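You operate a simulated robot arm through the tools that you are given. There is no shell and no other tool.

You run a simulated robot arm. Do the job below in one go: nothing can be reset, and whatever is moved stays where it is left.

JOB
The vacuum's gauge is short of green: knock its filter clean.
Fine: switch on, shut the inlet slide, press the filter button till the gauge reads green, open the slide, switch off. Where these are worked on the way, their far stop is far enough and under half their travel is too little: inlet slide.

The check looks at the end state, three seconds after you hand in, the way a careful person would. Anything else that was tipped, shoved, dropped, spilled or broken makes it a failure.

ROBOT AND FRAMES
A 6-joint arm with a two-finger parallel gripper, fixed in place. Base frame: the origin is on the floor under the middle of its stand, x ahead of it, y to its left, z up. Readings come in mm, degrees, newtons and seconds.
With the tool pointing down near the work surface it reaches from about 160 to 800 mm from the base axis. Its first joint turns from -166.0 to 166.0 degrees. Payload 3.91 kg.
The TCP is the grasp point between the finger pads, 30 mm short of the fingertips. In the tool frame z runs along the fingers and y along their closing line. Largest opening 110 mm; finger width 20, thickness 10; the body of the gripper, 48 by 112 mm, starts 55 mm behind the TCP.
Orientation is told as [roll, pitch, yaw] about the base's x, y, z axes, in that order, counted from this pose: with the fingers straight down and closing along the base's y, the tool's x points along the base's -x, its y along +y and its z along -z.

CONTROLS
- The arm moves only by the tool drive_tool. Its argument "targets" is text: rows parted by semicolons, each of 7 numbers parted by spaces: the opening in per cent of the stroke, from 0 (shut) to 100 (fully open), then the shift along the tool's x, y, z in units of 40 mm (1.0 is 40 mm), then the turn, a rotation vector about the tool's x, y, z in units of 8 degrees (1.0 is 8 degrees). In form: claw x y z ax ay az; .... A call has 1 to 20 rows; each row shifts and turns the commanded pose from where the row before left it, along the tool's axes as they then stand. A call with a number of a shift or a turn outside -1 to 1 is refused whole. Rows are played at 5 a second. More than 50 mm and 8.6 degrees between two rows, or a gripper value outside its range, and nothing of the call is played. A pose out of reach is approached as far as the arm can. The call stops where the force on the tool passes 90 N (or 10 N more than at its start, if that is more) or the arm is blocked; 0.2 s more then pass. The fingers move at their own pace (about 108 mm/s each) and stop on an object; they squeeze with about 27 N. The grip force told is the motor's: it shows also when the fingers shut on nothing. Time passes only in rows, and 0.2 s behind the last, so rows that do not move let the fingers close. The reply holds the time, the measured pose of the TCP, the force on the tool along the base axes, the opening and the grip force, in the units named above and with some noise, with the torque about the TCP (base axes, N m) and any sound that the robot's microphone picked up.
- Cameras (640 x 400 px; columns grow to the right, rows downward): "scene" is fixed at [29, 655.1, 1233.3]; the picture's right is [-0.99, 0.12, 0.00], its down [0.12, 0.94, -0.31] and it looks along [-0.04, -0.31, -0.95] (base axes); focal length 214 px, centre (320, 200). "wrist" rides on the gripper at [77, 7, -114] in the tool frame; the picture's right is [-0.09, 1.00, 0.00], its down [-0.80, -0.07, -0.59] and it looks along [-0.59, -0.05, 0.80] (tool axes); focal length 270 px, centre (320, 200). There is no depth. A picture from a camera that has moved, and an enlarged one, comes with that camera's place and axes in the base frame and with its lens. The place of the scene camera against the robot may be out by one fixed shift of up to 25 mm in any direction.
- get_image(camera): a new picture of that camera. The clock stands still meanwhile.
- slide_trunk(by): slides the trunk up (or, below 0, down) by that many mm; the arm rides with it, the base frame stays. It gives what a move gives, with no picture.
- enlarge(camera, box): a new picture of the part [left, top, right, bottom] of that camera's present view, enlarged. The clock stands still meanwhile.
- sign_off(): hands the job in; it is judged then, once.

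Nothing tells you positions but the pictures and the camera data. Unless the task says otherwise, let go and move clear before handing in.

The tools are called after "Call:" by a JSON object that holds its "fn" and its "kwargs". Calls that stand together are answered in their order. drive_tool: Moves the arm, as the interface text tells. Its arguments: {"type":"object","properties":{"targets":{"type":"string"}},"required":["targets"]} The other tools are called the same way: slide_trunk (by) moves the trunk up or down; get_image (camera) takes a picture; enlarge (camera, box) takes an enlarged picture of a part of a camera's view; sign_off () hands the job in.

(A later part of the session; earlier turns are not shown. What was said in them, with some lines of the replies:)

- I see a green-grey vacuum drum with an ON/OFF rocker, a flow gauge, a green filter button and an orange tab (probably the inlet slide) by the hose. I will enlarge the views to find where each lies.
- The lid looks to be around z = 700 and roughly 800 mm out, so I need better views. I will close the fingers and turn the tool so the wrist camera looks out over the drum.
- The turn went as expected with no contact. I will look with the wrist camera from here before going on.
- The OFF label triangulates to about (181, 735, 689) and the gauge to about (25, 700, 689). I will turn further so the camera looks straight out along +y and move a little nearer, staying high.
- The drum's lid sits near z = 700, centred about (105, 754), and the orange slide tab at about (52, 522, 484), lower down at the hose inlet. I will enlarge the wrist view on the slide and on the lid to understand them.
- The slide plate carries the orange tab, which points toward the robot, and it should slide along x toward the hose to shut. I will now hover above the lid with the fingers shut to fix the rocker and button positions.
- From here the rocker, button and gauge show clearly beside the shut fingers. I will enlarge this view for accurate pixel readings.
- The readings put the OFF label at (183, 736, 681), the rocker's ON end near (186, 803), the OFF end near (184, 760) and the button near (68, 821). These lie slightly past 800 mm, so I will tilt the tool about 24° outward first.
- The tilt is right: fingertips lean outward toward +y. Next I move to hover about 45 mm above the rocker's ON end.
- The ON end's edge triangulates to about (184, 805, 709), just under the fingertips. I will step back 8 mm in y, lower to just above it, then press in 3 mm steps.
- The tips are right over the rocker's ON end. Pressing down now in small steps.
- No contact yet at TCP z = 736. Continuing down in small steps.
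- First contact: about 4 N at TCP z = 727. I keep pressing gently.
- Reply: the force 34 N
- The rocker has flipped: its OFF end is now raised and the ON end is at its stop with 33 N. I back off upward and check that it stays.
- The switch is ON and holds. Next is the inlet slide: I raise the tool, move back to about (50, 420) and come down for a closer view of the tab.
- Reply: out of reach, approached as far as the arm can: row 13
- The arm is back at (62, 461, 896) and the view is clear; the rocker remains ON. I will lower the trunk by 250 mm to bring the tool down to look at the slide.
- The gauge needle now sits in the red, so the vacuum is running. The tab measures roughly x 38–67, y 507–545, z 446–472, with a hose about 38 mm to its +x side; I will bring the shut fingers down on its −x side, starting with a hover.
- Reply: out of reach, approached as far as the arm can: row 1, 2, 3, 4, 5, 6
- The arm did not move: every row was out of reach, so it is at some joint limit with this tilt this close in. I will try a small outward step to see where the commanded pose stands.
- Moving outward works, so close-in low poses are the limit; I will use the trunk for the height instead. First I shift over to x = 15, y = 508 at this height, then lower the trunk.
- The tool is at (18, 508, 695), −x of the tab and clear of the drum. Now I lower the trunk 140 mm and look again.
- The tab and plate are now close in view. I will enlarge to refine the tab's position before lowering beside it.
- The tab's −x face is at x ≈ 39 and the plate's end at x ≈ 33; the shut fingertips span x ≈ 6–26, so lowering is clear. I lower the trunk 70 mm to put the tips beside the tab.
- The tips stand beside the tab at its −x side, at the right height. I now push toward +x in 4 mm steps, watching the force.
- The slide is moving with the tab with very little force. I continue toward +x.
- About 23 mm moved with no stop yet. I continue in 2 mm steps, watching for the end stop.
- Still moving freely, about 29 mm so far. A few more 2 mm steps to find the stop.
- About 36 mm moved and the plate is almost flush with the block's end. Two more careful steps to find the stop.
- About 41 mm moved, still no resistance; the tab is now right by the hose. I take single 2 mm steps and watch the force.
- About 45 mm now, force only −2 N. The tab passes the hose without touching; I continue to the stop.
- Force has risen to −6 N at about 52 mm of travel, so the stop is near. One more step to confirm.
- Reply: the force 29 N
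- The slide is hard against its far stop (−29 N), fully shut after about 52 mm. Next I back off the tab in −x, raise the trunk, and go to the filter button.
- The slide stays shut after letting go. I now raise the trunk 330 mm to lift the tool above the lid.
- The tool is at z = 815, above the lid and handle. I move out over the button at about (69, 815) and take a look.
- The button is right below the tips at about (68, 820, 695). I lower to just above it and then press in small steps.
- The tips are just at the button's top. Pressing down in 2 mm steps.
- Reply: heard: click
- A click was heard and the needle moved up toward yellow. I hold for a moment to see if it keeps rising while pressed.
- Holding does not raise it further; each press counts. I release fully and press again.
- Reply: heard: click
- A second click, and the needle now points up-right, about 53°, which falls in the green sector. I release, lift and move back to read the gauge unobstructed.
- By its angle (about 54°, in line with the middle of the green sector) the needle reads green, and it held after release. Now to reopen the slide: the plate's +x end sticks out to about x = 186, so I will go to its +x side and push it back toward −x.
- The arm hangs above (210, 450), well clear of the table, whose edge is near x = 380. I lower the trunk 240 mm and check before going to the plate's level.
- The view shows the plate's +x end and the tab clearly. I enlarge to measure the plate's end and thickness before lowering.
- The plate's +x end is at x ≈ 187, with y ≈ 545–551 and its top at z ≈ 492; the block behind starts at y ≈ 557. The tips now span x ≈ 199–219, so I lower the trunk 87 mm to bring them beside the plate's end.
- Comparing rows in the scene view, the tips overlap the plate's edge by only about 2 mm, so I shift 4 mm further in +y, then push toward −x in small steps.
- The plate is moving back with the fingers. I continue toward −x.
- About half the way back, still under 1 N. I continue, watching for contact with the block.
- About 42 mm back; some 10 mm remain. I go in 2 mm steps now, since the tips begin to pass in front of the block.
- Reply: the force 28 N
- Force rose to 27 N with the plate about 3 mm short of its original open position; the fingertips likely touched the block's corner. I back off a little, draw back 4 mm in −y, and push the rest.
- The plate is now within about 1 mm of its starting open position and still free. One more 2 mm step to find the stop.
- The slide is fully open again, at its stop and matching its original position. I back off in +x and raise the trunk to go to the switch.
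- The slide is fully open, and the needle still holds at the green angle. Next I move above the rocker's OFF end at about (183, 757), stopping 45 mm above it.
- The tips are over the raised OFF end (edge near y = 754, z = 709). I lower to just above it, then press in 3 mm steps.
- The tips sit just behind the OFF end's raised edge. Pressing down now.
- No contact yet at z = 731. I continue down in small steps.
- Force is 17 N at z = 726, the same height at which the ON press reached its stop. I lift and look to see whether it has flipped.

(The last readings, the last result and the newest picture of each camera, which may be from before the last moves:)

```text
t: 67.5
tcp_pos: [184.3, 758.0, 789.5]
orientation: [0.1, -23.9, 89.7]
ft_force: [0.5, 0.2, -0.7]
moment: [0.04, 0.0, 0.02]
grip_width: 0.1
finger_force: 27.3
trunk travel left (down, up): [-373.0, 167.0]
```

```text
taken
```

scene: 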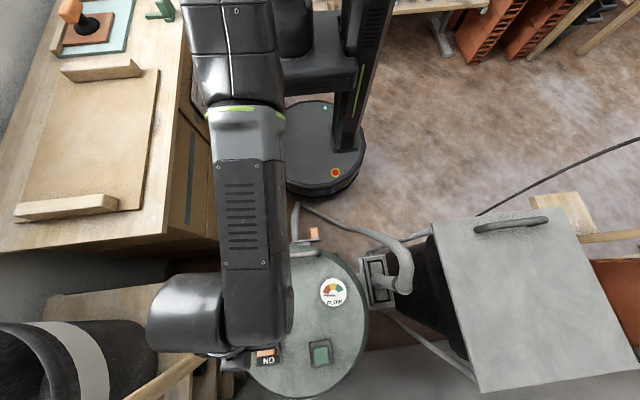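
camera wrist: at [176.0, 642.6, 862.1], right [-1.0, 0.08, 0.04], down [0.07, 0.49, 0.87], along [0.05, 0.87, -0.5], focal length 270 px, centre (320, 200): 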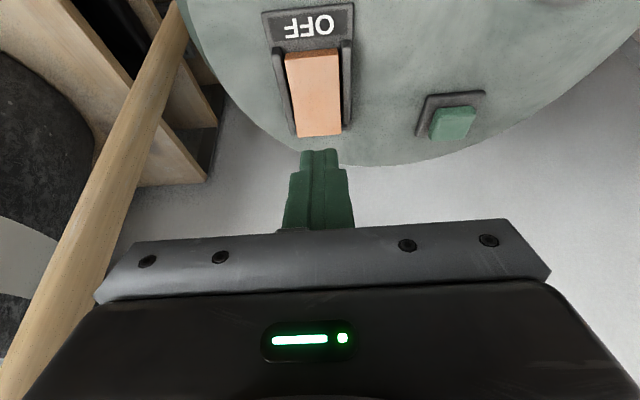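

The rocker now lies with its OFF end down, as at the start. I move the arm clear, up and back, and then inspect the final state.

Call:
{"fn": "drive_tool", "kwargs": {"targets": "0 -0.4 0 -0.9 0 0 0;0 0.742 0 -0.33 0 0 0;0 0.742 0 -0.33 0 0 0;0 0.742 0 -0.33 0 0 0;0 0.742 0 -0.33 0 0 0;0 0.742 0 -0.33 0 0 0;0 0.742 0 -0.33 0 0 0;0 0.742 0 -0.33 0 0 0;0 0 0 0 0 0 0"}}

Call:
{"fn": "get_image", "kwargs": {"camera": "scene"}}

Call:
{"fn": "enlarge", "kwargs": {"camera": "scene", "box": [240, 270, 368, 370]}}

Call:
{"fn": "enlarge", "kwargs": {"camera": "scene", "box": [302, 265, 366, 315]}}

Call:
{"fn": "get_image", "kwargs": {"camera": "wrist"}}

```text
t: 69.5
tcp_pos: [180.4, 530.3, 828.2]
orientation: [0.0, -23.9, 89.8]
ft_force: [-0.4, 0.3, -1.0]
moment: [0.0, 0.01, -0.03]
grip_width: 0.0
finger_force: 27.2
trunk travel left (down, up): [-373.0, 167.0]
```

```text
taken
```

scene: 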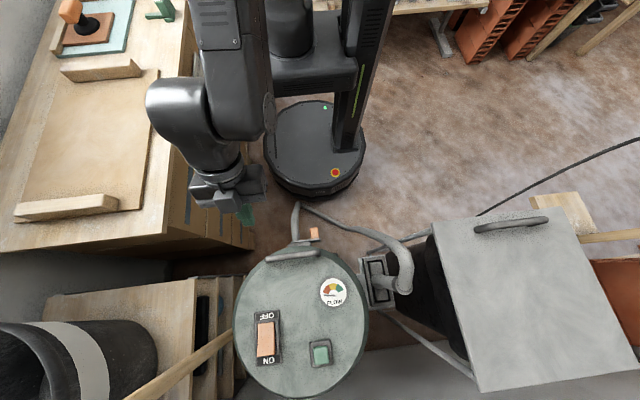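

```text
4.00 times, centred on (304, 320) of scene
camera zoom: at [29.0, 655.1, 1233.3], right [-0.99, 0.12, 0.0], down [0.12, 0.94, -0.31], along [-0.04, -0.31, -0.95], focal length 858 px, centre (384, -280)
```

zoom: 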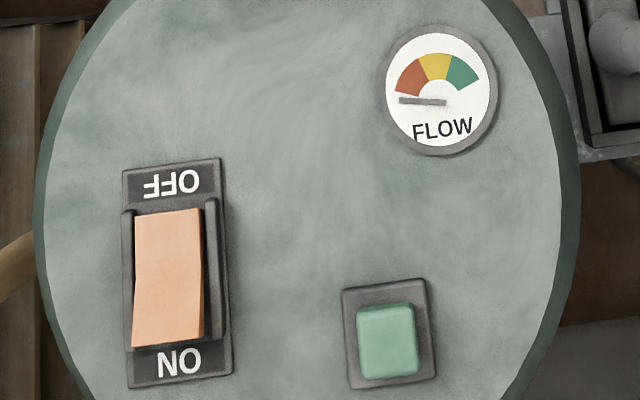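

```text
8.00 times, centred on (334, 290) of scene
camera zoom: at [29.0, 655.1, 1233.3], right [-0.99, 0.12, 0.0], down [0.12, 0.94, -0.31], along [-0.04, -0.31, -0.95], focal length 1716 px, centre (208, -520)
```

zoom: 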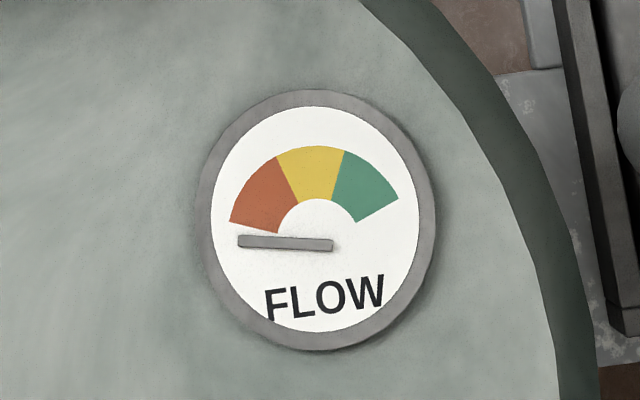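

```text
taken
camera wrist: at [173.8, 415.0, 901.5], right [-1.0, 0.08, 0.04], down [0.07, 0.49, 0.87], along [0.05, 0.87, -0.5], focal length 270 px, centre (320, 200)
```

wrist: 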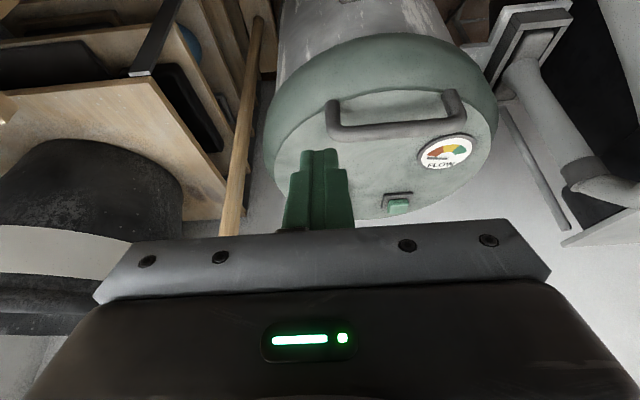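

The rocker is back at OFF, the slide is fully open, and the gauge read green by its angle before switch-off; its needle has now dropped to rest with the motor off. The arm is clear and nothing else was disturbed, so I hand in.

Call:
{"fn": "sign_off", "kwargs": {}}

```text
The job is handed in.
```

I cleaned the vacuum's filter and handed the job in; the reply gave no verdict, only that it was received.

- **Switch:** I turned it on at the start and off at the end. The last picture shows the rocker's OFF end down, as it was at the start.
- **Inlet slide:** I shut it to its far stop, about 52 mm of travel. After the button presses I pushed it back to the open stop, and it matches its starting position. On the way back my fingertips pressed the fixed block behind the slide with about 27 N. I backed off and went round it, and saw no damage.
- **Filter button:** I pressed it twice, with a click each time. The needle went from red to yellow to green.
- **Gauge reading:** I judged green from the needle's angle. The needle turns about its own middle, set off from the dial's centre, so its tip doesn't lie over the green band. Its angle matches the middle of green, and it held there after I opened the slide. With the vacuum off, it has dropped back to rest.

I saw nothing else moved or tipped, and the arm is clear of the vacuum.
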